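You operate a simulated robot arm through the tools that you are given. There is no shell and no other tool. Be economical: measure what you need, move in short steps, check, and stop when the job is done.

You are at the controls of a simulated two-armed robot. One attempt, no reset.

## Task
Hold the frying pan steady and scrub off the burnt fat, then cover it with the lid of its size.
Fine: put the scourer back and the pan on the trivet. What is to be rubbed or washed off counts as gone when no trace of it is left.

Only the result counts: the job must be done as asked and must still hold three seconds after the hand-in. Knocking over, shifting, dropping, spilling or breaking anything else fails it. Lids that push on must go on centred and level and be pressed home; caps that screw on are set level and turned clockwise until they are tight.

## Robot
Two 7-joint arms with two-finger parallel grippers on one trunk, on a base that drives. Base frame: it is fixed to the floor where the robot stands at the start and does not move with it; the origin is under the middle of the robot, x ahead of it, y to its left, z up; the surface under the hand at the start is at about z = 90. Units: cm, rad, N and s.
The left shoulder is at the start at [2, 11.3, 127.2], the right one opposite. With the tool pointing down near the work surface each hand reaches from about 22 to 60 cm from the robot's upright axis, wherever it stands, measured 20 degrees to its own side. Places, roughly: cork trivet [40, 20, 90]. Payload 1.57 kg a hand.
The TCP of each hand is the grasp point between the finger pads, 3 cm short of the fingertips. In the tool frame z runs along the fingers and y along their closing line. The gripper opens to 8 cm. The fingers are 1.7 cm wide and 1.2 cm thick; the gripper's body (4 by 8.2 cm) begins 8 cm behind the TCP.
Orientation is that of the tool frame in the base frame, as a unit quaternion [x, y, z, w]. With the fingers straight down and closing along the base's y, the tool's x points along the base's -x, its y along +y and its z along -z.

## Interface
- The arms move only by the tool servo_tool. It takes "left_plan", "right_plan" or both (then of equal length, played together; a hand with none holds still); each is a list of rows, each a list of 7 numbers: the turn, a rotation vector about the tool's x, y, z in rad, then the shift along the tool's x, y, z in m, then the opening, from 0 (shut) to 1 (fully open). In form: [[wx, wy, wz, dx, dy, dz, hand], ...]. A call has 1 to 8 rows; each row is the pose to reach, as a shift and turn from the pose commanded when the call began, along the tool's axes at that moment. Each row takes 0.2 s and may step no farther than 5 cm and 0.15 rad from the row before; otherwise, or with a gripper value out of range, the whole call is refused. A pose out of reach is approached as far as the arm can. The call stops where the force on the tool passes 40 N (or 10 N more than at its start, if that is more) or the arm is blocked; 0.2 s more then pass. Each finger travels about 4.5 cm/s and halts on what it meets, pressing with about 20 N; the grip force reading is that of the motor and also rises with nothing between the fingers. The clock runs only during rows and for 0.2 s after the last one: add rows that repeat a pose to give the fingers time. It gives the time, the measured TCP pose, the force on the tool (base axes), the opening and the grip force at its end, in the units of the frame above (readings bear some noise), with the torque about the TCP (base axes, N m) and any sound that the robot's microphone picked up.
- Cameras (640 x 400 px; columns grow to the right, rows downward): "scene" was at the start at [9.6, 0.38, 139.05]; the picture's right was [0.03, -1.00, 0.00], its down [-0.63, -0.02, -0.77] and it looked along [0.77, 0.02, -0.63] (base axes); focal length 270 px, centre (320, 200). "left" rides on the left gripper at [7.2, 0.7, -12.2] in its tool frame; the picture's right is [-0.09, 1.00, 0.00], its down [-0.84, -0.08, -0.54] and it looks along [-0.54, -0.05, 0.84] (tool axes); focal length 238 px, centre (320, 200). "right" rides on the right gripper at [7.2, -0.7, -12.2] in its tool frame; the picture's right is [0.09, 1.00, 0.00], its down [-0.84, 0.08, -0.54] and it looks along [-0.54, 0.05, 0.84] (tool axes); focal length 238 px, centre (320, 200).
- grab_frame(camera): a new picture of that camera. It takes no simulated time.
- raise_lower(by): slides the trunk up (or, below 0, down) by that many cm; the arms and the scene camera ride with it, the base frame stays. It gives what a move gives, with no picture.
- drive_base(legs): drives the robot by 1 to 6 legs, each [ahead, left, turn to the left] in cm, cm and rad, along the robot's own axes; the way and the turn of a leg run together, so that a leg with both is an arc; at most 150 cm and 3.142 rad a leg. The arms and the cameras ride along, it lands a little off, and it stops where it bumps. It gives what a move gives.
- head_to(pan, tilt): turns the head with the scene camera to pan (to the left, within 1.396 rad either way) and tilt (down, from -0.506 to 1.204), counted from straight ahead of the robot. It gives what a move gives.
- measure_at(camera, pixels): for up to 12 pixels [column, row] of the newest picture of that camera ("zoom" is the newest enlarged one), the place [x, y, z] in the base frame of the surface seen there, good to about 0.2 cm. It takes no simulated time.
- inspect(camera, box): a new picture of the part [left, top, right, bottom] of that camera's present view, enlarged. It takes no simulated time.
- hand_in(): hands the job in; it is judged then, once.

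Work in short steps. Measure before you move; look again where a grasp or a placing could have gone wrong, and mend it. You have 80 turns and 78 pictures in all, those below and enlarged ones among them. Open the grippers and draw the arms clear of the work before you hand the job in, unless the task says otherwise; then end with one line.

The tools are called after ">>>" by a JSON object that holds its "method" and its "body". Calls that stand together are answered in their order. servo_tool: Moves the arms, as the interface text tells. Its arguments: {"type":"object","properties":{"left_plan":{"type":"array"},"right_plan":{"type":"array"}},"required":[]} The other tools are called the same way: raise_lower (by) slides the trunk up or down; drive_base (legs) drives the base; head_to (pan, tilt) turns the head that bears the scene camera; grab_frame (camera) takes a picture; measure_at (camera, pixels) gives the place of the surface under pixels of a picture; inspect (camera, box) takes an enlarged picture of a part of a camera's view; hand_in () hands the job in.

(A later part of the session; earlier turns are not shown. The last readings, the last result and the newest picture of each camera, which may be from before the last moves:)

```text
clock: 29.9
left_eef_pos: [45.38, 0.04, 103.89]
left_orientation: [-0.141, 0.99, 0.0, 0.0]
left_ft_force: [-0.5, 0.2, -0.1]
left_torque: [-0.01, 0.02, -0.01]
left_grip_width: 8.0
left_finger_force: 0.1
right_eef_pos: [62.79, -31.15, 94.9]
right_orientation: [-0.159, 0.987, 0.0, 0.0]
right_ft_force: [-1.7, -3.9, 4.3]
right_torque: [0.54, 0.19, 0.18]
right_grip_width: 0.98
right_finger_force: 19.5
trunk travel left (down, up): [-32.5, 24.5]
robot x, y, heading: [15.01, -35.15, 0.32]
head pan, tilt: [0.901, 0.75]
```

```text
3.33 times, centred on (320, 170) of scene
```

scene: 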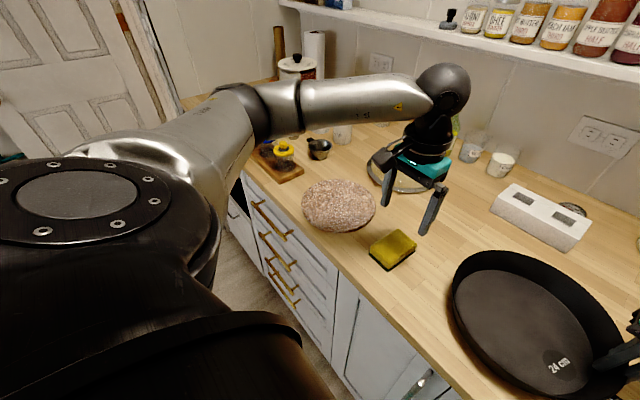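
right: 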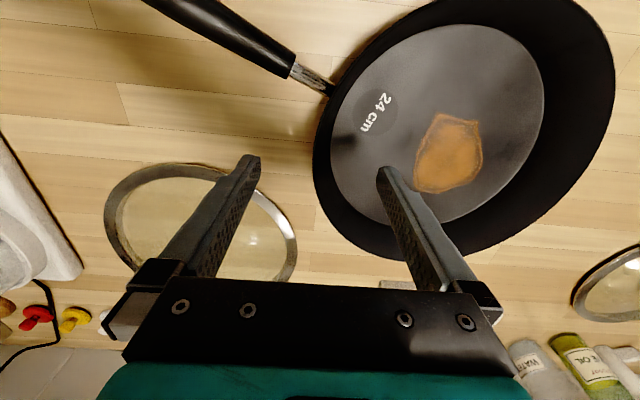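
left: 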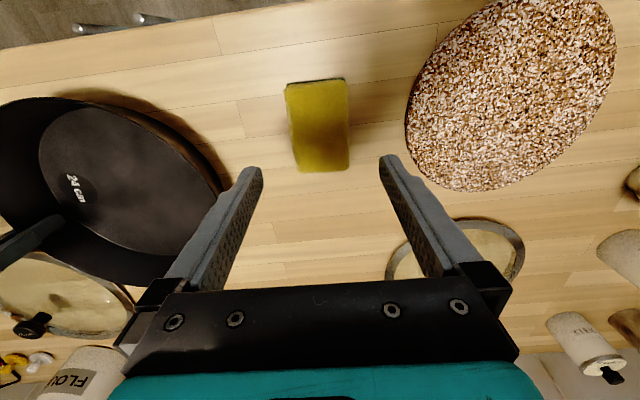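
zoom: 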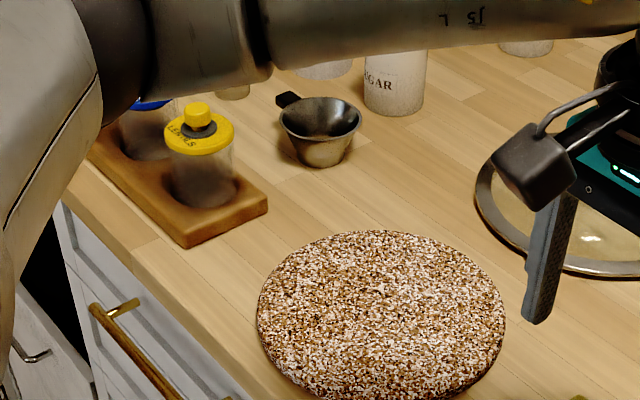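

Jar tops reach only 99.6, so a left-rim hold is clear of them. I bring the left hand onto the left rim at (55.2,-9.1) and close.

>>> {"method": "servo_tool", "body": {"left_plan": [[0, 0, -0.012, -0.0231, -0.0385, 0, 1], [0, 0, -0.024, -0.0462, -0.077, 0, 1], [0, 0, -0.034, -0.0693, -0.1153, 0, 1], [0, 0, -0.034, -0.0693, -0.1153, 0.045, 1], [0, 0, -0.034, -0.0693, -0.1153, 0.089, 1], [0, 0, -0.034, -0.0693, -0.1153, 0.089, 0], [0, 0, -0.034, -0.0693, -0.1153, 0.089, 0], [0, 0, -0.034, -0.0693, -0.1153, 0.089, 0]]}}

>>> {"method": "servo_tool", "body": {"left_plan": [[0, 0, 0, 0, 0, 0, 0], [0, 0, 0, 0, 0, 0, 0]]}}

>>> {"method": "head_to", "body": {"pan": 0.15, "tilt": 0.75}}

>>> {"method": "grab_frame", "body": {"camera": "scene"}}

```text
clock: 31.7
left_eef_pos: [55.37, -9.46, 95.04]
left_orientation: [-0.156, 0.988, -0.002, 0.002]
left_ft_force: [1.9, -5.7, -0.8]
left_torque: [-0.2, 0.05, 0.04]
left_grip_width: 1.5
left_finger_force: 3.1
right_eef_pos: [62.88, -31.2, 94.94]
right_orientation: [-0.159, 0.987, 0.0, 0.0]
right_ft_force: [1.0, 1.9, 2.9]
right_torque: [0.42, 0.67, 0.18]
right_grip_width: 0.99
right_finger_force: 20.0
trunk travel left (down, up): [-32.5, 24.5]
robot x, y, heading: [14.75, -35.12, 0.318]
head pan, tilt: [0.901, 0.75]
```

```text
clock: 32.3
left_eef_pos: [55.41, -9.36, 95.06]
left_orientation: [-0.157, 0.988, -0.004, 0.001]
left_ft_force: [3.7, -15.8, 4.7]
left_torque: [-0.93, 0.09, 0.11]
left_grip_width: 0.98
left_finger_force: 20.1
right_eef_pos: [62.62, -30.96, 94.97]
right_orientation: [-0.16, 0.987, 0.003, 0.0]
right_ft_force: [-1.8, 11.3, -0.6]
right_torque: [0.76, 0.32, -0.18]
right_grip_width: 0.97
right_finger_force: 19.9
trunk travel left (down, up): [-32.5, 24.5]
robot x, y, heading: [14.9, -35.73, 0.319]
head pan, tilt: [0.901, 0.75]
```

```text
clock: 33.4
left_eef_pos: [55.45, -9.33, 95.12]
left_orientation: [-0.157, 0.988, -0.003, 0.001]
left_ft_force: [7.0, -19.5, 8.9]
left_torque: [-0.97, 0.0, 0.13]
left_grip_width: 0.96
left_finger_force: 20.4
right_eef_pos: [62.74, -30.95, 95.09]
right_orientation: [-0.159, 0.987, 0.003, 0.0]
right_ft_force: [-5.6, 17.4, 0.4]
right_torque: [0.77, 0.4, -0.13]
right_grip_width: 0.97
right_finger_force: 20.1
trunk travel left (down, up): [-32.5, 24.5]
robot x, y, heading: [14.97, -35.05, 0.313]
head pan, tilt: [0.15, 0.75]
```

```text
45 pictures are left
```

scene: 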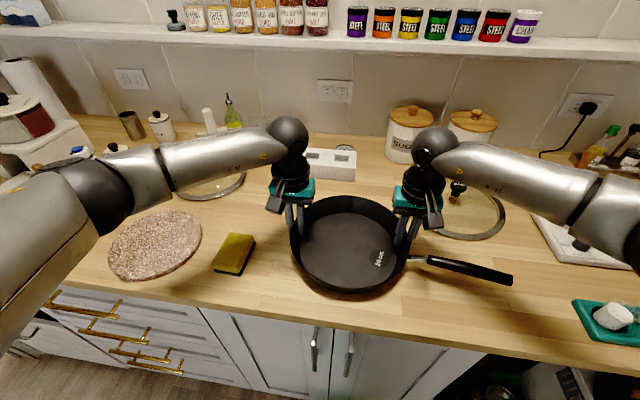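

Both grips hold, pulling slightly apart (~19 N). I relieve that by 3 mm and lift with the trunk 1.5 cm as a test.

>>> {"method": "servo_tool", "body": {"left_plan": [[0, 0, 0, 0, -0.0015, 0, 0], [0, 0, 0, 0, -0.003, 0, 0]], "right_plan": [[0, 0, 0, 0, 0, 0, 0], [0, 0, 0, 0, 0, 0, 0]]}}

>>> {"method": "raise_lower", "body": {"by": 1.5}}

>>> {"method": "grab_frame", "body": {"camera": "scene"}}

```text
clock: 34.0
left_eef_pos: [55.42, -9.34, 95.13]
left_orientation: [-0.157, 0.988, -0.002, 0.001]
left_ft_force: [1.5, -14.3, 14.1]
left_torque: [-0.84, -0.1, 0.03]
left_grip_width: 0.97
left_finger_force: 20.1
right_eef_pos: [62.73, -30.88, 94.97]
right_orientation: [-0.159, 0.987, 0.002, 0.001]
right_ft_force: [-3.7, 16.6, 1.1]
right_torque: [0.78, 0.45, -0.09]
right_grip_width: 1.0
right_finger_force: 20.2
trunk travel left (down, up): [-32.5, 24.5]
robot x, y, heading: [14.63, -34.84, 0.317]
head pan, tilt: [0.15, 0.75]
```

```text
clock: 34.6
left_eef_pos: [55.65, -9.55, 96.31]
left_orientation: [-0.157, 0.988, -0.003, 0.0]
left_ft_force: [4.9, -14.7, -3.4]
left_torque: [-0.68, -0.36, 0.16]
left_grip_width: 0.98
left_finger_force: 19.8
right_eef_pos: [62.92, -30.95, 96.38]
right_orientation: [-0.159, 0.987, 0.001, 0.0]
right_ft_force: [-5.5, 16.1, -4.9]
right_torque: [0.81, 0.25, -0.17]
right_grip_width: 0.97
right_finger_force: 19.5
trunk travel left (down, up): [-34.0, 23.0]
robot x, y, heading: [14.46, -35.42, 0.322]
head pan, tilt: [0.15, 0.75]
```

```text
44 pictures are left
```

scene: 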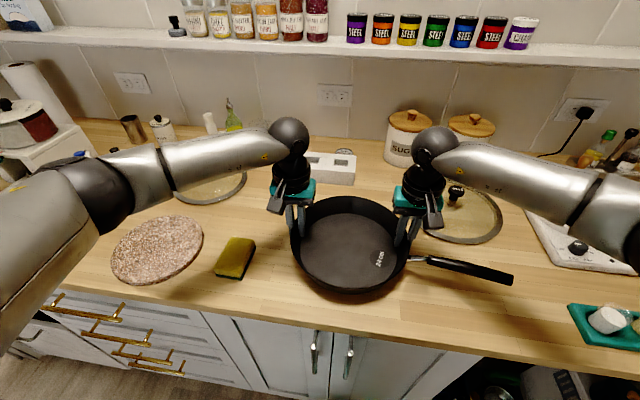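

Pan lifts level (both hands share the weight). I raise 8 cm more and drive left 42.4 cm and back 6.4 cm to bring the pan over the trivet.

>>> {"method": "raise_lower", "body": {"by": 8}}

>>> {"method": "drive_base", "body": {"legs": [[0, 21, 0], [0, 21.4, 0], [-6.4, 0, 0]]}}

>>> {"method": "grab_frame", "body": {"camera": "scene"}}

```text
clock: 35.8
left_eef_pos: [55.63, -9.51, 104.3]
left_orientation: [-0.158, 0.988, -0.001, 0.0]
left_ft_force: [4.6, -15.2, -3.0]
left_torque: [-0.79, -0.22, 0.15]
left_grip_width: 0.96
left_finger_force: 20.1
right_eef_pos: [62.87, -30.84, 104.36]
right_orientation: [-0.159, 0.987, 0.002, 0.0]
right_ft_force: [-5.0, 15.6, -5.0]
right_torque: [0.86, 0.11, -0.16]
right_grip_width: 0.97
right_finger_force: 20.2
trunk travel left (down, up): [-42.0, 15.0]
robot x, y, heading: [14.95, -35.15, 0.317]
head pan, tilt: [0.15, 0.75]
```

```text
clock: 39.3
left_eef_pos: [36.23, 28.93, 104.44]
left_orientation: [-0.156, 0.988, -0.001, 0.001]
left_ft_force: [4.9, -14.9, -2.4]
left_torque: [-0.77, -0.37, 0.15]
left_grip_width: 0.95
left_finger_force: 20.3
right_eef_pos: [43.48, 7.36, 104.52]
right_orientation: [-0.158, 0.987, 0.002, 0.0]
right_ft_force: [-5.4, 14.3, -6.3]
right_torque: [0.85, 0.15, -0.17]
right_grip_width: 0.96
right_finger_force: 19.5
trunk travel left (down, up): [-42.0, 15.0]
robot x, y, heading: [-4.68, 2.98, 0.313]
head pan, tilt: [0.15, 0.75]
```

```text
43 pictures are left
```

scene: 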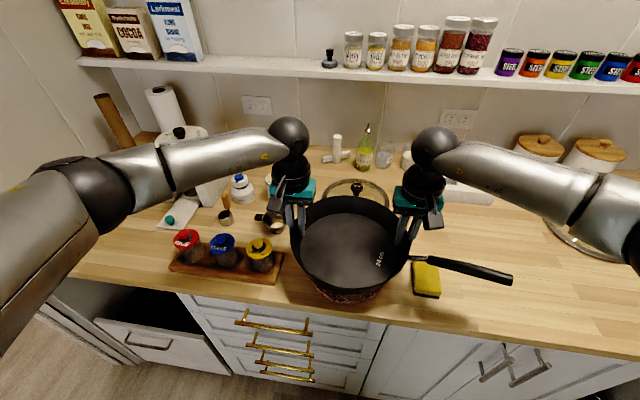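

Pan centre is now (39.9,18.1), right over the trivet centre (39.9,18.0). I lower 7 cm, then the rest gently.

>>> {"method": "raise_lower", "body": {"by": -7}}

>>> {"method": "raise_lower", "body": {"by": -0.8}}

>>> {"method": "grab_frame", "body": {"camera": "scene"}}

```text
clock: 40.4
left_eef_pos: [36.28, 28.88, 97.39]
left_orientation: [-0.156, 0.988, -0.002, 0.0]
left_ft_force: [0.2, 0.1, -3.3]
left_torque: [-0.58, -0.22, 0.22]
left_grip_width: 0.96
left_finger_force: 20.1
right_eef_pos: [43.67, 7.3, 97.45]
right_orientation: [-0.156, 0.988, 0.002, -0.001]
right_ft_force: [0.1, 0.3, -4.8]
right_torque: [0.58, 0.13, -0.21]
right_grip_width: 0.96
right_finger_force: 19.5
trunk travel left (down, up): [-35.0, 22.0]
robot x, y, heading: [-4.6, 2.86, 0.318]
head pan, tilt: [0.15, 0.75]
```

```text
clock: 41.0
left_eef_pos: [36.3, 28.96, 96.59]
left_orientation: [-0.157, 0.988, -0.002, -0.001]
left_ft_force: [-0.3, 0.1, -3.5]
left_torque: [-0.54, -0.28, 0.23]
left_grip_width: 0.94
left_finger_force: 20.4
right_eef_pos: [43.52, 7.24, 96.63]
right_orientation: [-0.157, 0.988, 0.002, 0.0]
right_ft_force: [-0.7, -0.5, -5.8]
right_torque: [0.63, 0.12, -0.21]
right_grip_width: 0.95
right_finger_force: 19.6
trunk travel left (down, up): [-34.2, 22.8]
robot x, y, heading: [-4.16, 2.91, 0.315]
head pan, tilt: [0.15, 0.75]
```

```text
42 pictures are left
```

scene: 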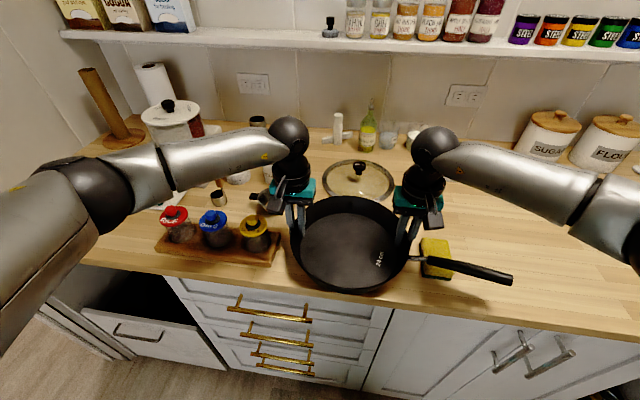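

Still carried (Fz -3.5, -5.8). I check the handle's clearance above the sponge.

>>> {"method": "inspect", "body": {"camera": "scene", "box": [380, 200, 530, 300]}}

>>> {"method": "measure_at", "body": {"camera": "scene", "pixels": [[440, 263], [428, 261], [470, 268], [437, 246], [432, 273]]}}

```text
4.00 times, centred on (455, 250) of scene
```

zoom: 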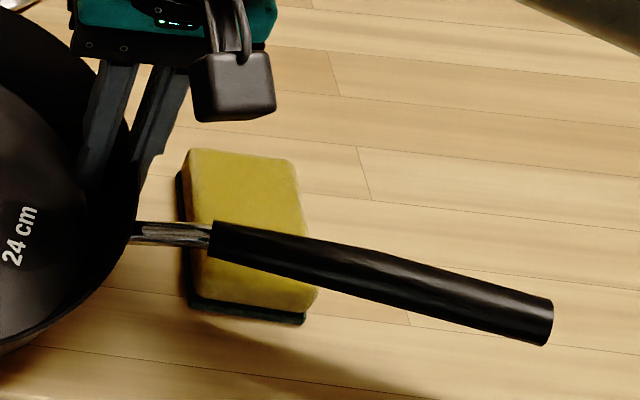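

```text
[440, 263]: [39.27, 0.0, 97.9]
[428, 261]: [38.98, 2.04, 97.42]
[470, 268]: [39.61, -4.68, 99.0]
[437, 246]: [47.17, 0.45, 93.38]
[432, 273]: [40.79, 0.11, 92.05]
```

The handle runs at x≈39, z≥96, clear of the sponge (x≥41, top 93.4). I lower by millimetres until the trivet takes the weight.

>>> {"method": "raise_lower", "body": {"by": -0.3}}

>>> {"method": "raise_lower", "body": {"by": -0.2}}

```text
clock: 41.5
left_eef_pos: [36.3, 28.9, 96.47]
left_orientation: [-0.157, 0.988, -0.003, 0.002]
left_ft_force: [0.6, 0.7, 5.1]
left_torque: [-0.73, 0.29, 0.08]
left_grip_width: 0.96
left_finger_force: 20.4
right_eef_pos: [43.53, 7.33, 96.44]
right_orientation: [-0.157, 0.988, 0.002, 0.001]
right_ft_force: [0.6, -1.5, -0.3]
right_torque: [0.51, 0.4, -0.13]
right_grip_width: 0.97
right_finger_force: 20.2
trunk travel left (down, up): [-33.9, 23.1]
robot x, y, heading: [-4.54, 2.92, 0.311]
head pan, tilt: [0.15, 0.75]
```

```text
clock: 42.0
left_eef_pos: [36.39, 28.99, 96.38]
left_orientation: [-0.157, 0.988, -0.003, 0.004]
left_ft_force: [0.3, 3.1, 19.3]
left_torque: [-0.61, 0.14, -0.03]
left_grip_width: 0.96
left_finger_force: 20.0
right_eef_pos: [43.55, 7.21, 96.43]
right_orientation: [-0.157, 0.988, 0.003, 0.002]
right_ft_force: [2.6, -1.8, 11.3]
right_torque: [0.39, 0.62, -0.12]
right_grip_width: 0.97
right_finger_force: 20.3
trunk travel left (down, up): [-33.7, 23.3]
robot x, y, heading: [-4.27, 2.96, 0.317]
head pan, tilt: [0.15, 0.75]
```

It rests on the trivet. I open both grippers only partly (3 cm) to spare the neighbours, then lift straight up.

>>> {"method": "servo_tool", "body": {"left_plan": [[0, 0, 0, 0, 0, -0.001, 0.35], [0, 0, 0, 0, 0, -0.001, 0.35], [0, 0, 0, 0, 0, -0.001, 0.35], [0, 0, 0, 0, 0, -0.03, 0.35], [0, 0, 0, 0, 0, -0.07, 0.35], [0, 0, 0, 0, 0, -0.11, 0.35], [0, 0, 0, 0, 0, -0.13, 0.35]], "right_plan": [[0, 0, 0, 0, 0, -0.001, 0.35], [0, 0, 0, 0, 0, -0.001, 0.35], [0, 0, 0, 0, 0, -0.001, 0.35], [0, 0, 0, 0, 0, -0.03, 0.35], [0, 0, 0, 0, 0, -0.07, 0.35], [0, 0, 0, 0, 0, -0.11, 0.35], [0, 0, 0, 0, 0, -0.13, 0.35]]}}

>>> {"method": "head_to", "body": {"pan": 0.1, "tilt": 0.9}}

>>> {"method": "grab_frame", "body": {"camera": "scene"}}

```text
clock: 43.6
left_eef_pos: [36.32, 28.88, 109.27]
left_orientation: [-0.157, 0.988, -0.002, 0.0]
left_ft_force: [-0.7, 0.0, -0.4]
left_torque: [-0.01, 0.05, 0.02]
left_grip_width: 2.8
left_finger_force: 0.1
right_eef_pos: [43.6, 7.22, 109.13]
right_orientation: [-0.156, 0.988, 0.002, 0.0]
right_ft_force: [0.4, 1.0, -0.4]
right_torque: [0.01, 0.0, 0.04]
right_grip_width: 2.81
right_finger_force: 0.1
trunk travel left (down, up): [-33.7, 23.3]
robot x, y, heading: [-4.54, 2.81, 0.317]
head pan, tilt: [0.15, 0.75]
```

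```text
clock: 44.3
left_eef_pos: [36.32, 28.88, 109.37]
left_orientation: [-0.157, 0.988, -0.001, 0.0]
left_ft_force: [0.3, -0.4, -0.3]
left_torque: [0.0, -0.02, 0.01]
left_grip_width: 2.79
left_finger_force: 0.1
right_eef_pos: [43.73, 7.39, 109.13]
right_orientation: [-0.157, 0.988, 0.003, 0.0]
right_ft_force: [-0.8, -0.8, -0.5]
right_torque: [0.01, -0.02, 0.03]
right_grip_width: 2.81
right_finger_force: 0.1
trunk travel left (down, up): [-33.7, 23.3]
robot x, y, heading: [-4.42, 2.73, 0.313]
head pan, tilt: [0.099, 0.901]
```

```text
40 pictures are left
```

scene: 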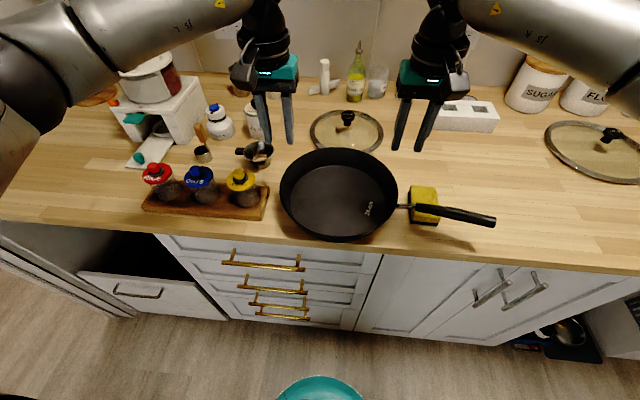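

The pan rests on the trivet and the sponge is untouched. Now the lid: I measure pan rim and lid from here, then drive right 52 and ahead 6.

>>> {"method": "measure_at", "body": {"camera": "scene", "pixels": [[281, 188], [397, 188], [340, 150], [341, 164], [306, 156], [376, 160], [612, 131], [614, 138], [545, 135], [600, 180]]}}

>>> {"method": "drive_base", "body": {"legs": [[0, -26, 0], [0, -26, 0], [6, 0, 0]]}}

>>> {"method": "head_to", "body": {"pan": -0.1, "tilt": 0.65}}

>>> {"method": "grab_frame", "body": {"camera": "scene"}}

```text
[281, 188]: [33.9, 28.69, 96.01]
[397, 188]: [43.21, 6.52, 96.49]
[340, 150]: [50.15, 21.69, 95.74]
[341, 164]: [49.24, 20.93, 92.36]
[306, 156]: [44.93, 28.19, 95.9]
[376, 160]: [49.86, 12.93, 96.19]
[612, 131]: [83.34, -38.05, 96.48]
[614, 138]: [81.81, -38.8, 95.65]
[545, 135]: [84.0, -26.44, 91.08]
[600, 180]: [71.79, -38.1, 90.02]
```

```text
clock: 48.2
left_eef_pos: [58.23, -18.64, 109.03]
left_orientation: [-0.156, 0.988, -0.002, 0.0]
left_ft_force: [1.3, -0.2, -0.4]
left_torque: [-0.01, 0.05, 0.01]
left_grip_width: 2.8
left_finger_force: 0.1
right_eef_pos: [65.49, -40.35, 109.03]
right_orientation: [-0.159, 0.987, 0.001, -0.001]
right_ft_force: [0.2, 0.1, -0.2]
right_torque: [0.01, 0.02, 0.03]
right_grip_width: 2.83
right_finger_force: 0.1
trunk travel left (down, up): [-33.7, 23.3]
robot x, y, heading: [17.44, -44.58, 0.32]
head pan, tilt: [0.099, 0.901]
```

```text
clock: 49.0
left_eef_pos: [58.14, -18.8, 109.19]
left_orientation: [-0.157, 0.988, -0.001, 0.001]
left_ft_force: [0.3, 0.6, -0.4]
left_torque: [0.01, 0.06, 0.0]
left_grip_width: 2.8
left_finger_force: 0.1
right_eef_pos: [65.51, -40.34, 109.12]
right_orientation: [-0.159, 0.987, 0.002, 0.001]
right_ft_force: [0.4, 0.1, 0.3]
right_torque: [0.06, -0.02, -0.02]
right_grip_width: 2.82
right_finger_force: 0.1
trunk travel left (down, up): [-33.7, 23.3]
robot x, y, heading: [17.53, -44.2, 0.319]
head pan, tilt: [-0.099, 0.649]
```

```text
39 pictures are left
```

scene: 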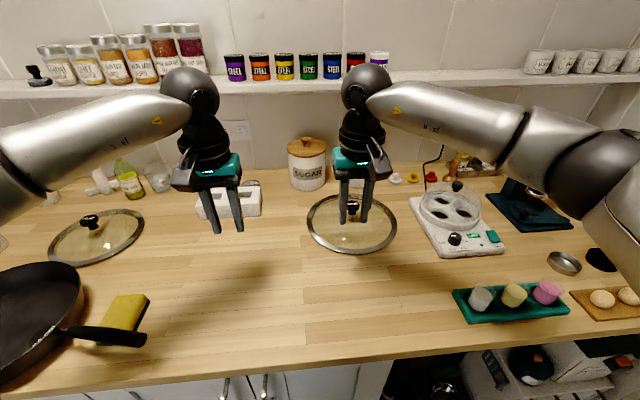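

The right hand hides the knob. I tilt it 0.6 rad forward for reach, open it, shift it right 10 cm, and look at the lid unobstructed.

>>> {"method": "servo_tool", "body": {"right_plan": [[0, -0.14, 0, 0, -0.025, 0, 0.8], [0, -0.28, 0, 0, -0.05, 0, 0.8], [0, -0.42, 0, 0, -0.075, 0, 0.8], [0, -0.56, 0, 0, -0.1, 0, 0.8], [0, -0.6, 0, 0, -0.1, 0, 0.8]]}}

>>> {"method": "inspect", "body": {"camera": "scene", "box": [280, 160, 440, 260]}}

>>> {"method": "grab_frame", "body": {"camera": "right"}}

```text
clock: 50.2
left_eef_pos: [58.14, -18.73, 109.12]
left_orientation: [-0.157, 0.988, -0.002, 0.001]
left_ft_force: [0.1, 0.5, 0.6]
left_torque: [0.0, 0.05, -0.01]
left_grip_width: 2.77
left_finger_force: 0.2
right_eef_pos: [68.68, -49.88, 109.12]
right_orientation: [-0.152, 0.943, 0.049, 0.293]
right_ft_force: [-0.4, 0.2, 0.8]
right_torque: [0.0, -0.01, 0.01]
right_grip_width: 6.38
right_finger_force: 0.2
trunk travel left (down, up): [-33.7, 23.3]
robot x, y, heading: [17.34, -44.71, 0.318]
head pan, tilt: [-0.099, 0.649]
```

```text
4.00 times, centred on (360, 210) of scene
```

zoom: 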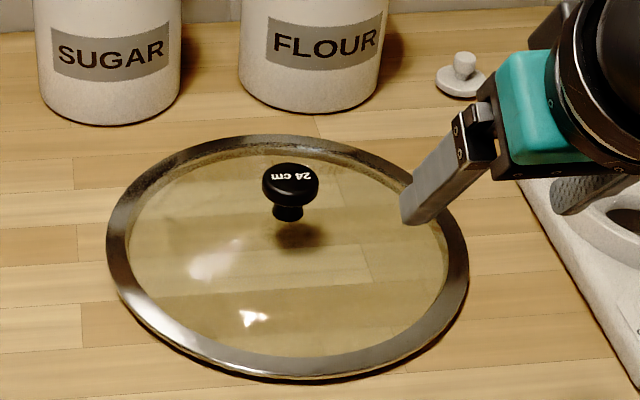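

```text
37 pictures are left
```

right: 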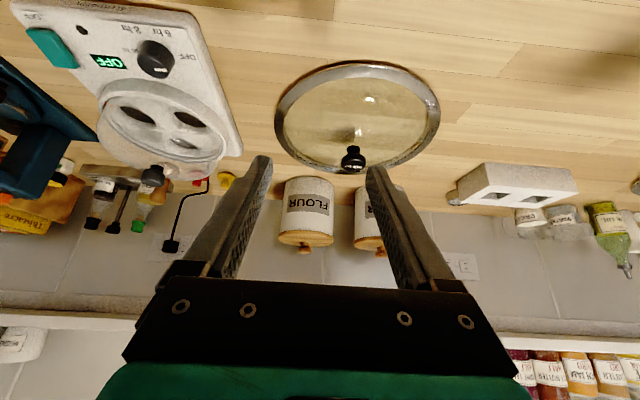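

>>> {"method": "measure_at", "body": {"camera": "zoom", "pixels": [[291, 168], [291, 182], [266, 184], [316, 186], [291, 197], [288, 214], [110, 240], [465, 270], [290, 139], [290, 372], [300, 112], [110, 110]]}}

>>> {"method": "inspect", "body": {"camera": "right", "box": [300, 110, 400, 180]}}

```text
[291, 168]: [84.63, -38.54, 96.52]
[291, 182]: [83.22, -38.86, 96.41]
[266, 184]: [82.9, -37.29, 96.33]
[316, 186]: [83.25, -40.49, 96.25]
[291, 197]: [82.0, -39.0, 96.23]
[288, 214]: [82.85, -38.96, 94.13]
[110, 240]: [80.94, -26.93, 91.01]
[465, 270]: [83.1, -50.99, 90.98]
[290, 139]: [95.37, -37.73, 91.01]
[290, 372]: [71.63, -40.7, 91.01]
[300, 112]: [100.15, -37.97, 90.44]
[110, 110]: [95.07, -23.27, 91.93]
```

```text
5.71 times, centred on (350, 145) of right
```

zoom: 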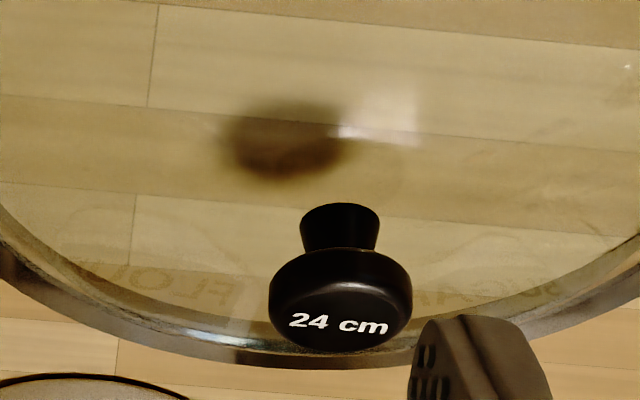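

Knob centre is (83.4,-38.8), top 96.5; lid radius ~12. I move the tilted hand to a pre-grasp 6 cm up the tool axis.

>>> {"method": "servo_tool", "body": {"right_plan": [[0, 0, 0, -0.0174, 0.0147, 0.0325, 0.8], [0, 0, 0, -0.0348, 0.0295, 0.065, 0.8], [0, 0, 0, -0.0521, 0.0442, 0.0975, 0.8], [0, 0, 0, -0.0695, 0.0589, 0.13, 0.8], [0, 0, 0, -0.0695, 0.0589, 0.13, 0.8]]}}

>>> {"method": "grab_frame", "body": {"camera": "right"}}

>>> {"method": "inspect", "body": {"camera": "scene", "box": [280, 160, 440, 260]}}

```text
clock: 51.4
left_eef_pos: [58.22, -18.79, 109.25]
left_orientation: [-0.156, 0.988, -0.001, 0.002]
left_ft_force: [0.4, 0.6, -0.3]
left_torque: [-0.01, 0.03, -0.02]
left_grip_width: 2.83
left_finger_force: 0.1
right_eef_pos: [79.29, -40.19, 102.33]
right_orientation: [-0.15, 0.943, 0.048, 0.293]
right_ft_force: [-0.6, 0.0, 0.2]
right_torque: [0.04, -0.04, 0.02]
right_grip_width: 6.38
right_finger_force: 0.1
trunk travel left (down, up): [-33.7, 23.3]
robot x, y, heading: [17.3, -44.7, 0.318]
head pan, tilt: [-0.099, 0.649]
```

```text
35 pictures are left
```

right: 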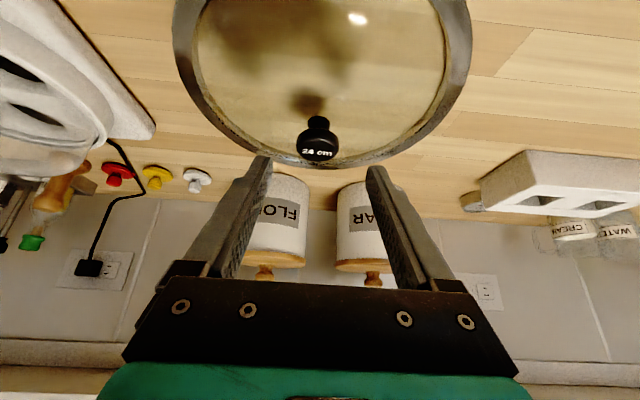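

```text
4.00 times, centred on (360, 210) of scene
```

zoom: 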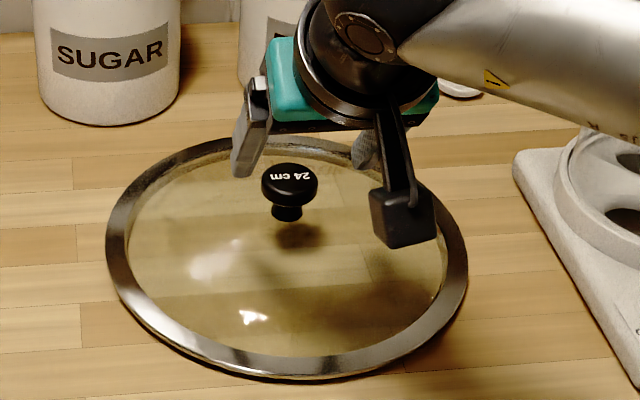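

The knob is centred between the fingers (318,145). I advance 6.3 cm along the tool axis and close.

>>> {"method": "servo_tool", "body": {"right_plan": [[0, 0, 0, 0, 0, 0.02, 0.8], [0, 0, 0, 0, 0, 0.04, 0.8], [0, 0, 0, 0, 0, 0.055, 0.8], [0, 0, 0, 0, 0, 0.063, 0.8], [0, 0, 0, 0, 0, 0.063, 0.2], [0, 0, 0, 0, 0, 0.063, 0.2], [0, 0, 0, 0, 0, 0.063, 0.2], [0, 0, 0, 0, 0, 0.063, 0.2]]}}

>>> {"method": "inspect", "body": {"camera": "scene", "box": [280, 160, 440, 260]}}

>>> {"method": "grab_frame", "body": {"camera": "left"}}

```text
clock: 53.2
left_eef_pos: [58.15, -18.79, 109.23]
left_orientation: [-0.157, 0.988, -0.002, 0.001]
left_ft_force: [0.4, -0.6, -1.1]
left_torque: [-0.01, -0.02, 0.0]
left_grip_width: 2.81
left_finger_force: 0.1
right_eef_pos: [82.54, -39.13, 97.05]
right_orientation: [-0.151, 0.944, 0.048, 0.291]
right_ft_force: [0.5, -1.8, -0.9]
right_torque: [-0.09, -0.13, -0.1]
right_grip_width: 3.76
right_finger_force: 20.1
trunk travel left (down, up): [-33.7, 23.3]
robot x, y, heading: [17.28, -44.65, 0.316]
head pan, tilt: [-0.099, 0.649]
```

```text
4.00 times, centred on (360, 210) of scene
```

zoom: 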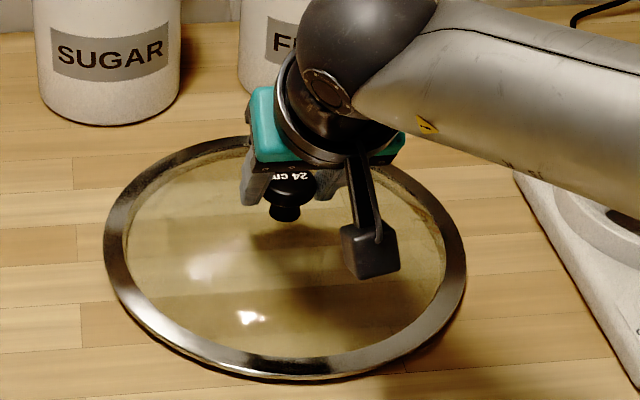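

```text
32 pictures are left
```

left: 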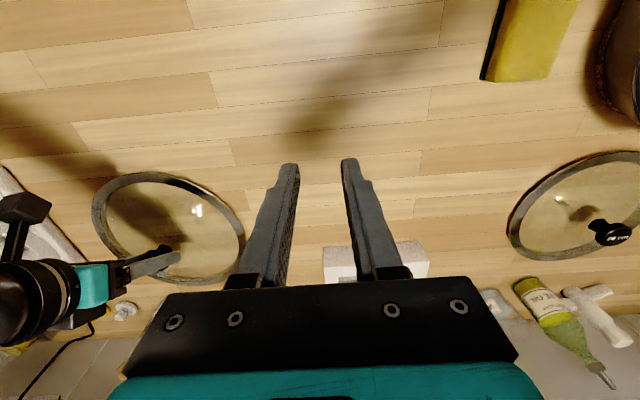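

Knob gripped at 3.76 cm. I lift 2 cm with the trunk and check the lid comes up level.

>>> {"method": "raise_lower", "body": {"by": 2}}

>>> {"method": "grab_frame", "body": {"camera": "scene"}}

```text
clock: 53.9
left_eef_pos: [58.32, -18.64, 111.25]
left_orientation: [-0.156, 0.988, -0.001, 0.0]
left_ft_force: [-0.1, -0.5, 0.0]
left_torque: [0.01, -0.01, 0.01]
left_grip_width: 2.81
left_finger_force: 0.1
right_eef_pos: [82.55, -38.96, 99.08]
right_orientation: [-0.151, 0.943, 0.048, 0.291]
right_ft_force: [0.0, 0.2, -5.5]
right_torque: [-0.03, 0.06, -0.02]
right_grip_width: 3.76
right_finger_force: 20.1
trunk travel left (down, up): [-35.7, 21.3]
robot x, y, heading: [17.59, -44.82, 0.318]
head pan, tilt: [-0.099, 0.649]
```

```text
31 pictures are left
```

scene: 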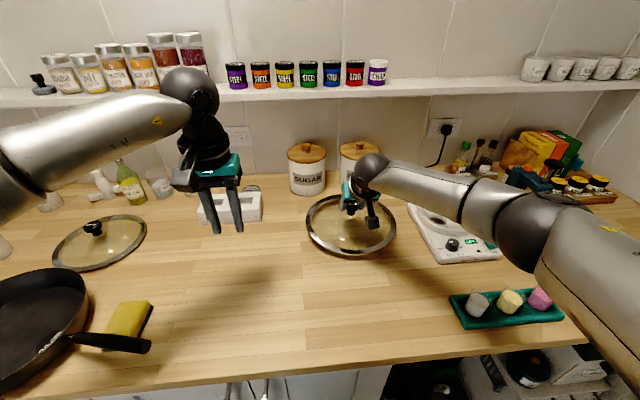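

Lid carried (5.5 N). I check its level by rim heights, then raise 10 cm.

>>> {"method": "measure_at", "body": {"camera": "scene", "pixels": [[309, 225], [394, 232], [350, 253], [325, 201], [380, 248], [318, 243]]}}

>>> {"method": "raise_lower", "body": {"by": 10}}

```text
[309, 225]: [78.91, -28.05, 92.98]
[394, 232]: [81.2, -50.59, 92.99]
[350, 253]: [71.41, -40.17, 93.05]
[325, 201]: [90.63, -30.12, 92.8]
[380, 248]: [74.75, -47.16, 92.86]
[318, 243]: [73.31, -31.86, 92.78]
```

```text
clock: 55.2
left_eef_pos: [58.25, -18.69, 121.04]
left_orientation: [-0.156, 0.988, -0.002, 0.0]
left_ft_force: [0.0, -0.7, -0.3]
left_torque: [0.0, 0.01, 0.01]
left_grip_width: 2.78
left_finger_force: 0.1
right_eef_pos: [82.61, -39.03, 109.01]
right_orientation: [-0.15, 0.944, 0.048, 0.291]
right_ft_force: [0.1, -0.4, -6.0]
right_torque: [0.0, 0.03, 0.01]
right_grip_width: 3.74
right_finger_force: 19.7
trunk travel left (down, up): [-45.7, 11.3]
robot x, y, heading: [17.57, -44.57, 0.313]
head pan, tilt: [-0.099, 0.649]
```

The lid hangs level, its centre 0.7 cm ahead of the TCP. I draw it back 15 cm, then 10 cm left in the air.

>>> {"method": "servo_tool", "body": {"right_plan": [[0, 0, 0, 0.0309, 0, -0.0212, 0.2], [0, 0, 0, 0.0619, 0, -0.0424, 0.2], [0, 0, 0, 0.0928, 0, -0.0636, 0.2], [0, 0, 0, 0.1238, 0, -0.0848, 0.2], [0, 0, 0, 0.1238, 0.035, -0.0848, 0.2], [0, 0, 0, 0.1238, 0.07, -0.0848, 0.2], [0, 0, 0, 0.1238, 0.1, -0.0848, 0.2], [0, 0, 0, 0.1238, 0.1, -0.0848, 0.2]]}}

>>> {"method": "grab_frame", "body": {"camera": "scene"}}

```text
clock: 57.0
left_eef_pos: [58.27, -18.72, 121.21]
left_orientation: [-0.156, 0.988, -0.002, 0.0]
left_ft_force: [0.0, 0.0, -0.4]
left_torque: [-0.03, 0.01, 0.03]
left_grip_width: 2.82
left_finger_force: 0.2
right_eef_pos: [65.24, -34.1, 109.12]
right_orientation: [-0.149, 0.944, 0.047, 0.292]
right_ft_force: [-0.4, 0.2, -5.8]
right_torque: [-0.02, 0.04, 0.0]
right_grip_width: 3.74
right_finger_force: 19.9
trunk travel left (down, up): [-45.7, 11.3]
robot x, y, heading: [17.45, -44.83, 0.316]
head pan, tilt: [-0.099, 0.649]
```

```text
30 pictures are left
```

scene: 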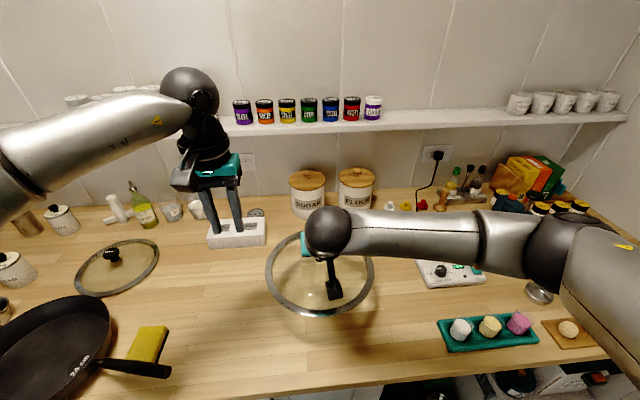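

All clear. I drive back 9.5 cm and left 57.5 cm to bring the lid above the pan.

>>> {"method": "drive_base", "body": {"legs": [[-9.5, 0, 0], [0, 29, 0], [0, 28.5, 0]]}}

>>> {"method": "head_to", "body": {"pan": 0.1, "tilt": 0.95}}

>>> {"method": "grab_frame", "body": {"camera": "scene"}}

```text
clock: 61.3
left_eef_pos: [31.02, 33.1, 121.06]
left_orientation: [-0.158, 0.987, -0.003, 0.001]
left_ft_force: [-0.2, 0.0, -0.5]
left_torque: [-0.01, 0.01, -0.03]
left_grip_width: 2.8
left_finger_force: 0.0
right_eef_pos: [38.03, 17.65, 108.99]
right_orientation: [-0.153, 0.943, 0.048, 0.291]
right_ft_force: [-0.3, 0.1, -5.9]
right_torque: [0.0, 0.12, -0.03]
right_grip_width: 3.77
right_finger_force: 20.0
trunk travel left (down, up): [-45.7, 11.3]
robot x, y, heading: [-9.7, 6.79, 0.312]
head pan, tilt: [-0.099, 0.649]
```

```text
clock: 62.1
left_eef_pos: [31.0, 33.09, 121.17]
left_orientation: [-0.159, 0.987, -0.001, 0.001]
left_ft_force: [-0.4, 0.6, -0.3]
left_torque: [0.03, 0.03, 0.02]
left_grip_width: 2.76
left_finger_force: 0.0
right_eef_pos: [38.24, 17.53, 109.06]
right_orientation: [-0.152, 0.943, 0.049, 0.292]
right_ft_force: [0.2, -0.5, -5.1]
right_torque: [-0.02, 0.07, -0.01]
right_grip_width: 3.74
right_finger_force: 20.0
trunk travel left (down, up): [-45.7, 11.3]
robot x, y, heading: [-9.59, 6.89, 0.323]
head pan, tilt: [0.099, 0.949]
```

```text
29 pictures are left
```

scene: 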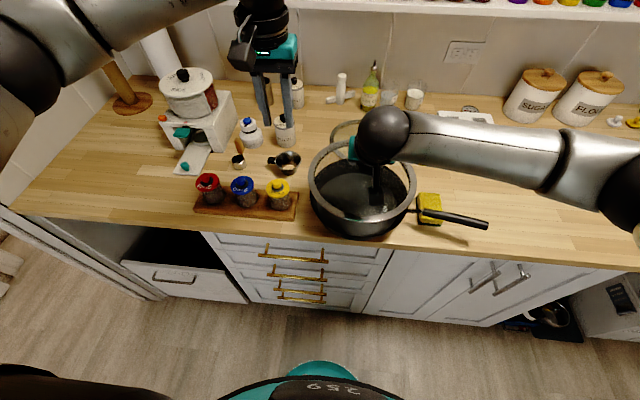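

The lid is over the pan. I zoom to measure pan rim and lid rim together.

>>> {"method": "inspect", "body": {"camera": "scene", "box": [290, 130, 440, 245]}}

```text
3.48 times, centred on (365, 188) of scene
```

zoom: 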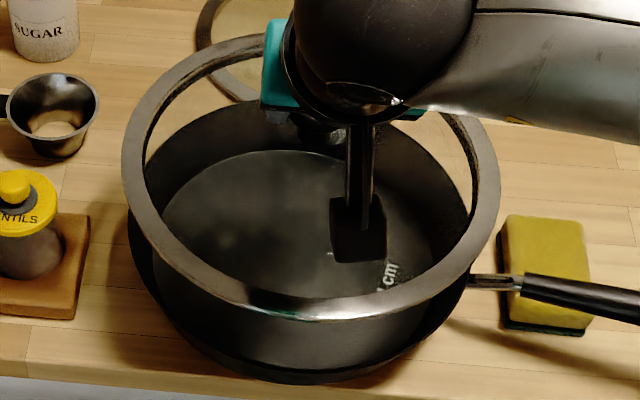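

>>> {"method": "measure_at", "body": {"camera": "zoom", "pixels": [[131, 238], [158, 308], [215, 355], [290, 377], [360, 370], [420, 340], [463, 300], [127, 200], [490, 210], [310, 310], [200, 277], [430, 275]]}}

```text
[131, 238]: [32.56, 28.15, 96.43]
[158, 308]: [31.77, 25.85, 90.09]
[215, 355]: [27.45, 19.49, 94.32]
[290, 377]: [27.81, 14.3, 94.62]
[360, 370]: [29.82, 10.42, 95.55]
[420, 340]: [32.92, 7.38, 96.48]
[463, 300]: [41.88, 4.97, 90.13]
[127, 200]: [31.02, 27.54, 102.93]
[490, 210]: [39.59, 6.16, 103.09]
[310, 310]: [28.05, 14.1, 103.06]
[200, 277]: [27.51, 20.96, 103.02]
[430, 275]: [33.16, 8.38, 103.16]
```

>>> {"method": "measure_at", "body": {"camera": "zoom", "pixels": [[124, 175], [498, 180], [300, 318], [145, 240], [478, 250], [220, 298], [390, 304], [140, 120], [210, 52], [480, 140]]}}

```text
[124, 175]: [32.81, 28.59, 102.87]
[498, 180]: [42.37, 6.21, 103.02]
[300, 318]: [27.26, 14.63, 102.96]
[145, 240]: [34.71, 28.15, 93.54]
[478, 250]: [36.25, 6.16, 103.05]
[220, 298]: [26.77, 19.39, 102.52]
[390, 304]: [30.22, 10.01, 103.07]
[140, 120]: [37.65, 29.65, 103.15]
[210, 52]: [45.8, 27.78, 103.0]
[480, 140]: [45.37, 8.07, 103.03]
```

Lid centre ≈ (38.8,17.8), pan centre ≈ (39.15,17.8). I shift 3 mm forward and lower to ~1 cm above the rim for a final check.

>>> {"method": "servo_tool", "body": {"right_plan": [[0, 0, 0, -0.0027, -0.0011, 0.0019, 0.2], [0, 0, 0, -0.0027, -0.0011, 0.0019, 0.2]]}}

>>> {"method": "raise_lower", "body": {"by": -4.6}}

>>> {"method": "inspect", "body": {"camera": "scene", "box": [290, 130, 440, 245]}}

>>> {"method": "grab_frame", "body": {"camera": "left"}}

```text
clock: 62.7
left_eef_pos: [30.99, 33.12, 121.1]
left_orientation: [-0.158, 0.987, -0.002, 0.0]
left_ft_force: [-0.3, -0.2, 0.6]
left_torque: [0.01, 0.01, 0.0]
left_grip_width: 2.82
left_finger_force: 0.2
right_eef_pos: [38.39, 17.6, 109.04]
right_orientation: [-0.153, 0.943, 0.049, 0.291]
right_ft_force: [0.5, 0.4, -5.9]
right_torque: [-0.02, 0.04, 0.0]
right_grip_width: 3.78
right_finger_force: 20.0
trunk travel left (down, up): [-45.7, 11.3]
robot x, y, heading: [-9.78, 6.95, 0.32]
head pan, tilt: [0.099, 0.949]
```

```text
clock: 63.6
left_eef_pos: [30.97, 32.97, 116.54]
left_orientation: [-0.158, 0.988, -0.002, 0.001]
left_ft_force: [-0.2, -0.5, 0.2]
left_torque: [0.02, 0.01, -0.04]
left_grip_width: 2.8
left_finger_force: 0.1
right_eef_pos: [38.5, 17.59, 104.48]
right_orientation: [-0.152, 0.943, 0.048, 0.292]
right_ft_force: [0.9, 0.1, -5.7]
right_torque: [0.01, 0.07, 0.0]
right_grip_width: 3.74
right_finger_force: 20.2
trunk travel left (down, up): [-41.1, 15.9]
robot x, y, heading: [-9.27, 6.87, 0.321]
head pan, tilt: [0.099, 0.949]
```

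```text
3.48 times, centred on (365, 188) of scene
```

zoom: 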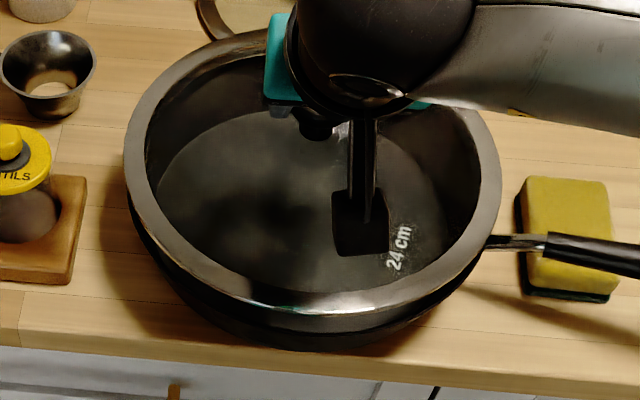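

```text
26 pictures are left
```

left: 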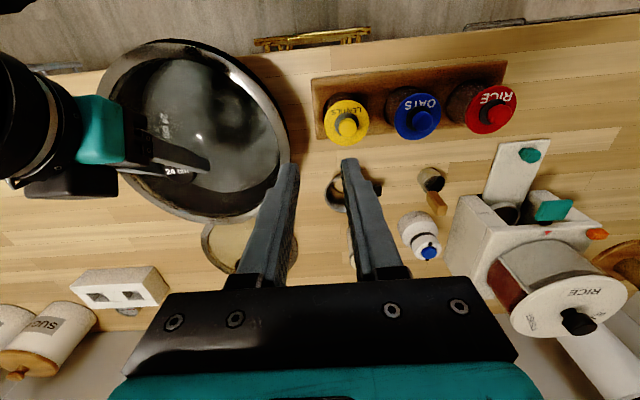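

>>> {"method": "measure_at", "body": {"camera": "zoom", "pixels": [[126, 165], [499, 175], [290, 312], [150, 235], [475, 245], [390, 298], [130, 205], [482, 248], [210, 300], [300, 335], [420, 305], [145, 110]]}}

>>> {"method": "inspect", "body": {"camera": "left", "box": [80, 30, 300, 230]}}

```text
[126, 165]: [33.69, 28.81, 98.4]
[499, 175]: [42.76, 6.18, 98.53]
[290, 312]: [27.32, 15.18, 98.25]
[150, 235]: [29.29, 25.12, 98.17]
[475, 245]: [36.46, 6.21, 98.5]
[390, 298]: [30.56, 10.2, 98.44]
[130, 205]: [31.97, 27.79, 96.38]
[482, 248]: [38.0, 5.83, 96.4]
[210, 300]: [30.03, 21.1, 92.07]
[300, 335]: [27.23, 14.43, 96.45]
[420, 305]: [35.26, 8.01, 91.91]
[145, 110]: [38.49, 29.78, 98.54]
```

```text
2.00 times, centred on (190, 130) of left
```

zoom: 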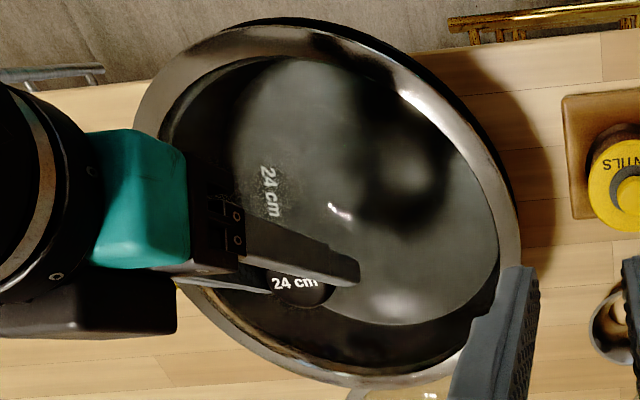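

Pan centre refines to (38.8,17.85), lid to (38.95,17.87): 1.5 mm off. I nudge back 1.5 mm and lower 0.9 cm.

>>> {"method": "servo_tool", "body": {"right_plan": [[0, 0, 0, 0.0012, 0, -0.0008, 0.2], [0, 0, 0, 0.0012, 0, -0.0008, 0.2]]}}

>>> {"method": "raise_lower", "body": {"by": -0.8}}

>>> {"method": "raise_lower", "body": {"by": -0.3}}

```text
clock: 64.2
left_eef_pos: [31.02, 33.07, 116.68]
left_orientation: [-0.158, 0.987, -0.002, 0.001]
left_ft_force: [-0.8, 0.0, -0.2]
left_torque: [-0.01, -0.01, -0.04]
left_grip_width: 2.8
left_finger_force: 0.1
right_eef_pos: [38.34, 17.59, 104.49]
right_orientation: [-0.152, 0.943, 0.049, 0.292]
right_ft_force: [0.5, 0.6, -5.1]
right_torque: [-0.01, 0.08, -0.01]
right_grip_width: 3.78
right_finger_force: 19.9
trunk travel left (down, up): [-41.1, 15.9]
robot x, y, heading: [-9.45, 7.36, 0.316]
head pan, tilt: [0.099, 0.949]
```

```text
clock: 64.8
left_eef_pos: [30.92, 33.09, 115.79]
left_orientation: [-0.158, 0.987, -0.001, 0.0]
left_ft_force: [-0.3, 0.3, 0.1]
left_torque: [0.01, 0.0, 0.0]
left_grip_width: 2.78
left_finger_force: 0.2
right_eef_pos: [38.33, 17.6, 103.7]
right_orientation: [-0.152, 0.943, 0.049, 0.291]
right_ft_force: [-0.6, 0.3, -4.6]
right_torque: [0.0, 0.03, 0.03]
right_grip_width: 3.76
right_finger_force: 20.1
trunk travel left (down, up): [-40.3, 16.7]
robot x, y, heading: [-9.72, 7.02, 0.321]
head pan, tilt: [0.099, 0.949]
```

```text
clock: 65.3
left_eef_pos: [31.01, 32.93, 115.5]
left_orientation: [-0.158, 0.987, -0.002, 0.0]
left_ft_force: [-0.1, -0.3, -0.2]
left_torque: [0.01, 0.01, -0.04]
left_grip_width: 2.79
left_finger_force: 0.0
right_eef_pos: [38.27, 17.52, 103.3]
right_orientation: [-0.152, 0.943, 0.048, 0.291]
right_ft_force: [-0.7, -0.3, -4.8]
right_torque: [0.0, 0.06, -0.03]
right_grip_width: 3.78
right_finger_force: 19.3
trunk travel left (down, up): [-40.0, 17.0]
robot x, y, heading: [-9.59, 6.83, 0.32]
head pan, tilt: [0.099, 0.949]
```

Still hanging (−4.8 N); I lower in small steps until the rim carries it.

>>> {"method": "raise_lower", "body": {"by": -0.3}}

>>> {"method": "raise_lower", "body": {"by": -0.3}}

```text
clock: 65.8
left_eef_pos: [31.01, 33.15, 115.24]
left_orientation: [-0.158, 0.987, -0.003, 0.001]
left_ft_force: [0.5, 0.2, -0.1]
left_torque: [-0.02, -0.02, 0.01]
left_grip_width: 2.84
left_finger_force: 0.0
right_eef_pos: [38.22, 17.52, 103.04]
right_orientation: [-0.151, 0.944, 0.048, 0.291]
right_ft_force: [-2.0, -1.1, -4.4]
right_torque: [-0.06, 0.14, 0.0]
right_grip_width: 3.75
right_finger_force: 19.8
trunk travel left (down, up): [-39.7, 17.3]
robot x, y, heading: [-9.56, 7.38, 0.316]
head pan, tilt: [0.099, 0.949]
```

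```text
clock: 66.3
left_eef_pos: [31.0, 32.99, 114.88]
left_orientation: [-0.158, 0.987, -0.001, 0.002]
left_ft_force: [-1.1, -0.8, 0.0]
left_torque: [0.02, -0.01, -0.04]
left_grip_width: 2.8
left_finger_force: 0.0
right_eef_pos: [38.29, 17.48, 103.03]
right_orientation: [-0.151, 0.943, 0.049, 0.293]
right_ft_force: [-3.6, -2.7, 3.6]
right_torque: [-0.19, 0.36, -0.02]
right_grip_width: 3.75
right_finger_force: 19.7
trunk travel left (down, up): [-39.4, 17.6]
robot x, y, heading: [-9.72, 7.07, 0.322]
head pan, tilt: [0.099, 0.949]
```

It now bears with a small sideways push (−3.6,−2.7). I view the seat.

>>> {"method": "inspect", "body": {"camera": "scene", "box": [290, 130, 440, 245]}}

>>> {"method": "inspect", "body": {"camera": "left", "box": [80, 30, 300, 230]}}

```text
3.48 times, centred on (365, 188) of scene
```

zoom: 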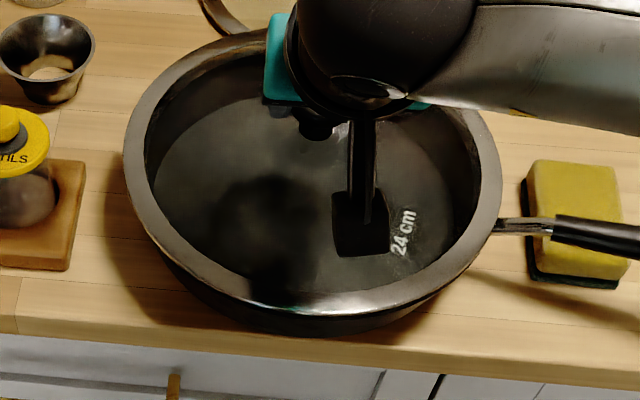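

```text
2.00 times, centred on (190, 130) of left
```

zoom: 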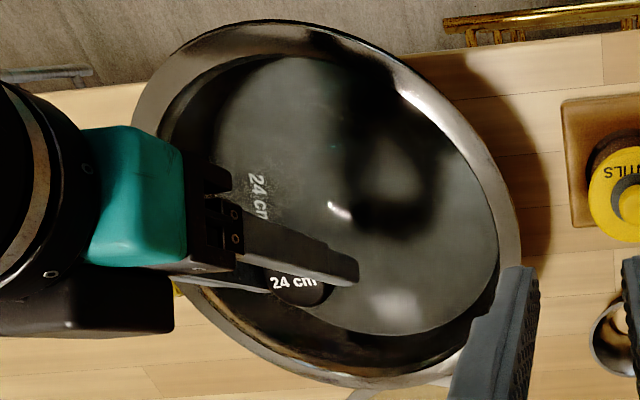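

>>> {"method": "measure_at", "body": {"camera": "zoom", "pixels": [[250, 33], [420, 85], [500, 190], [160, 80]]}}

>>> {"method": "inspect", "body": {"camera": "scene", "box": [310, 180, 420, 235]}}

>>> {"method": "measure_at", "body": {"camera": "scene", "pixels": [[321, 175], [345, 210], [370, 218], [400, 208], [431, 178], [327, 155], [340, 146]]}}

```text
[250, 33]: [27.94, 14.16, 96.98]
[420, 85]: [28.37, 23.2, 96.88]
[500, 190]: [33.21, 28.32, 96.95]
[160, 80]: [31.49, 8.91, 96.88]
```

```text
5.82 times, centred on (365, 208) of scene
```

zoom: 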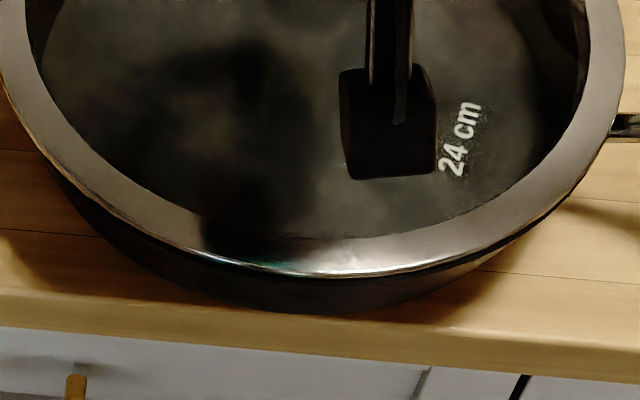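

```text
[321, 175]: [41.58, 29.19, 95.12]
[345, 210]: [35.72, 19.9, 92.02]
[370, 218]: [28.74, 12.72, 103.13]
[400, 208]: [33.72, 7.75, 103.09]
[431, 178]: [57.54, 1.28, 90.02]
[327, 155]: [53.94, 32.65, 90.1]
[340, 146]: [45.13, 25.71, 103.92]
```

Rim height is 96.9 all round: level and nested over the pan rim. I press down 2 mm more, then release.

>>> {"method": "raise_lower", "body": {"by": -0.3}}

```text
clock: 66.8
left_eef_pos: [30.79, 32.89, 114.66]
left_orientation: [-0.158, 0.987, -0.002, 0.002]
left_ft_force: [0.3, 0.0, -0.1]
left_torque: [0.02, 0.0, -0.01]
left_grip_width: 2.79
left_finger_force: 0.0
right_eef_pos: [38.29, 17.52, 102.81]
right_orientation: [-0.152, 0.942, 0.049, 0.295]
right_ft_force: [-3.6, -3.5, 12.8]
right_torque: [0.01, -0.2, 0.0]
right_grip_width: 3.77
right_finger_force: 20.3
trunk travel left (down, up): [-39.1, 17.9]
robot x, y, heading: [-9.68, 7.27, 0.316]
head pan, tilt: [0.099, 0.949]
```

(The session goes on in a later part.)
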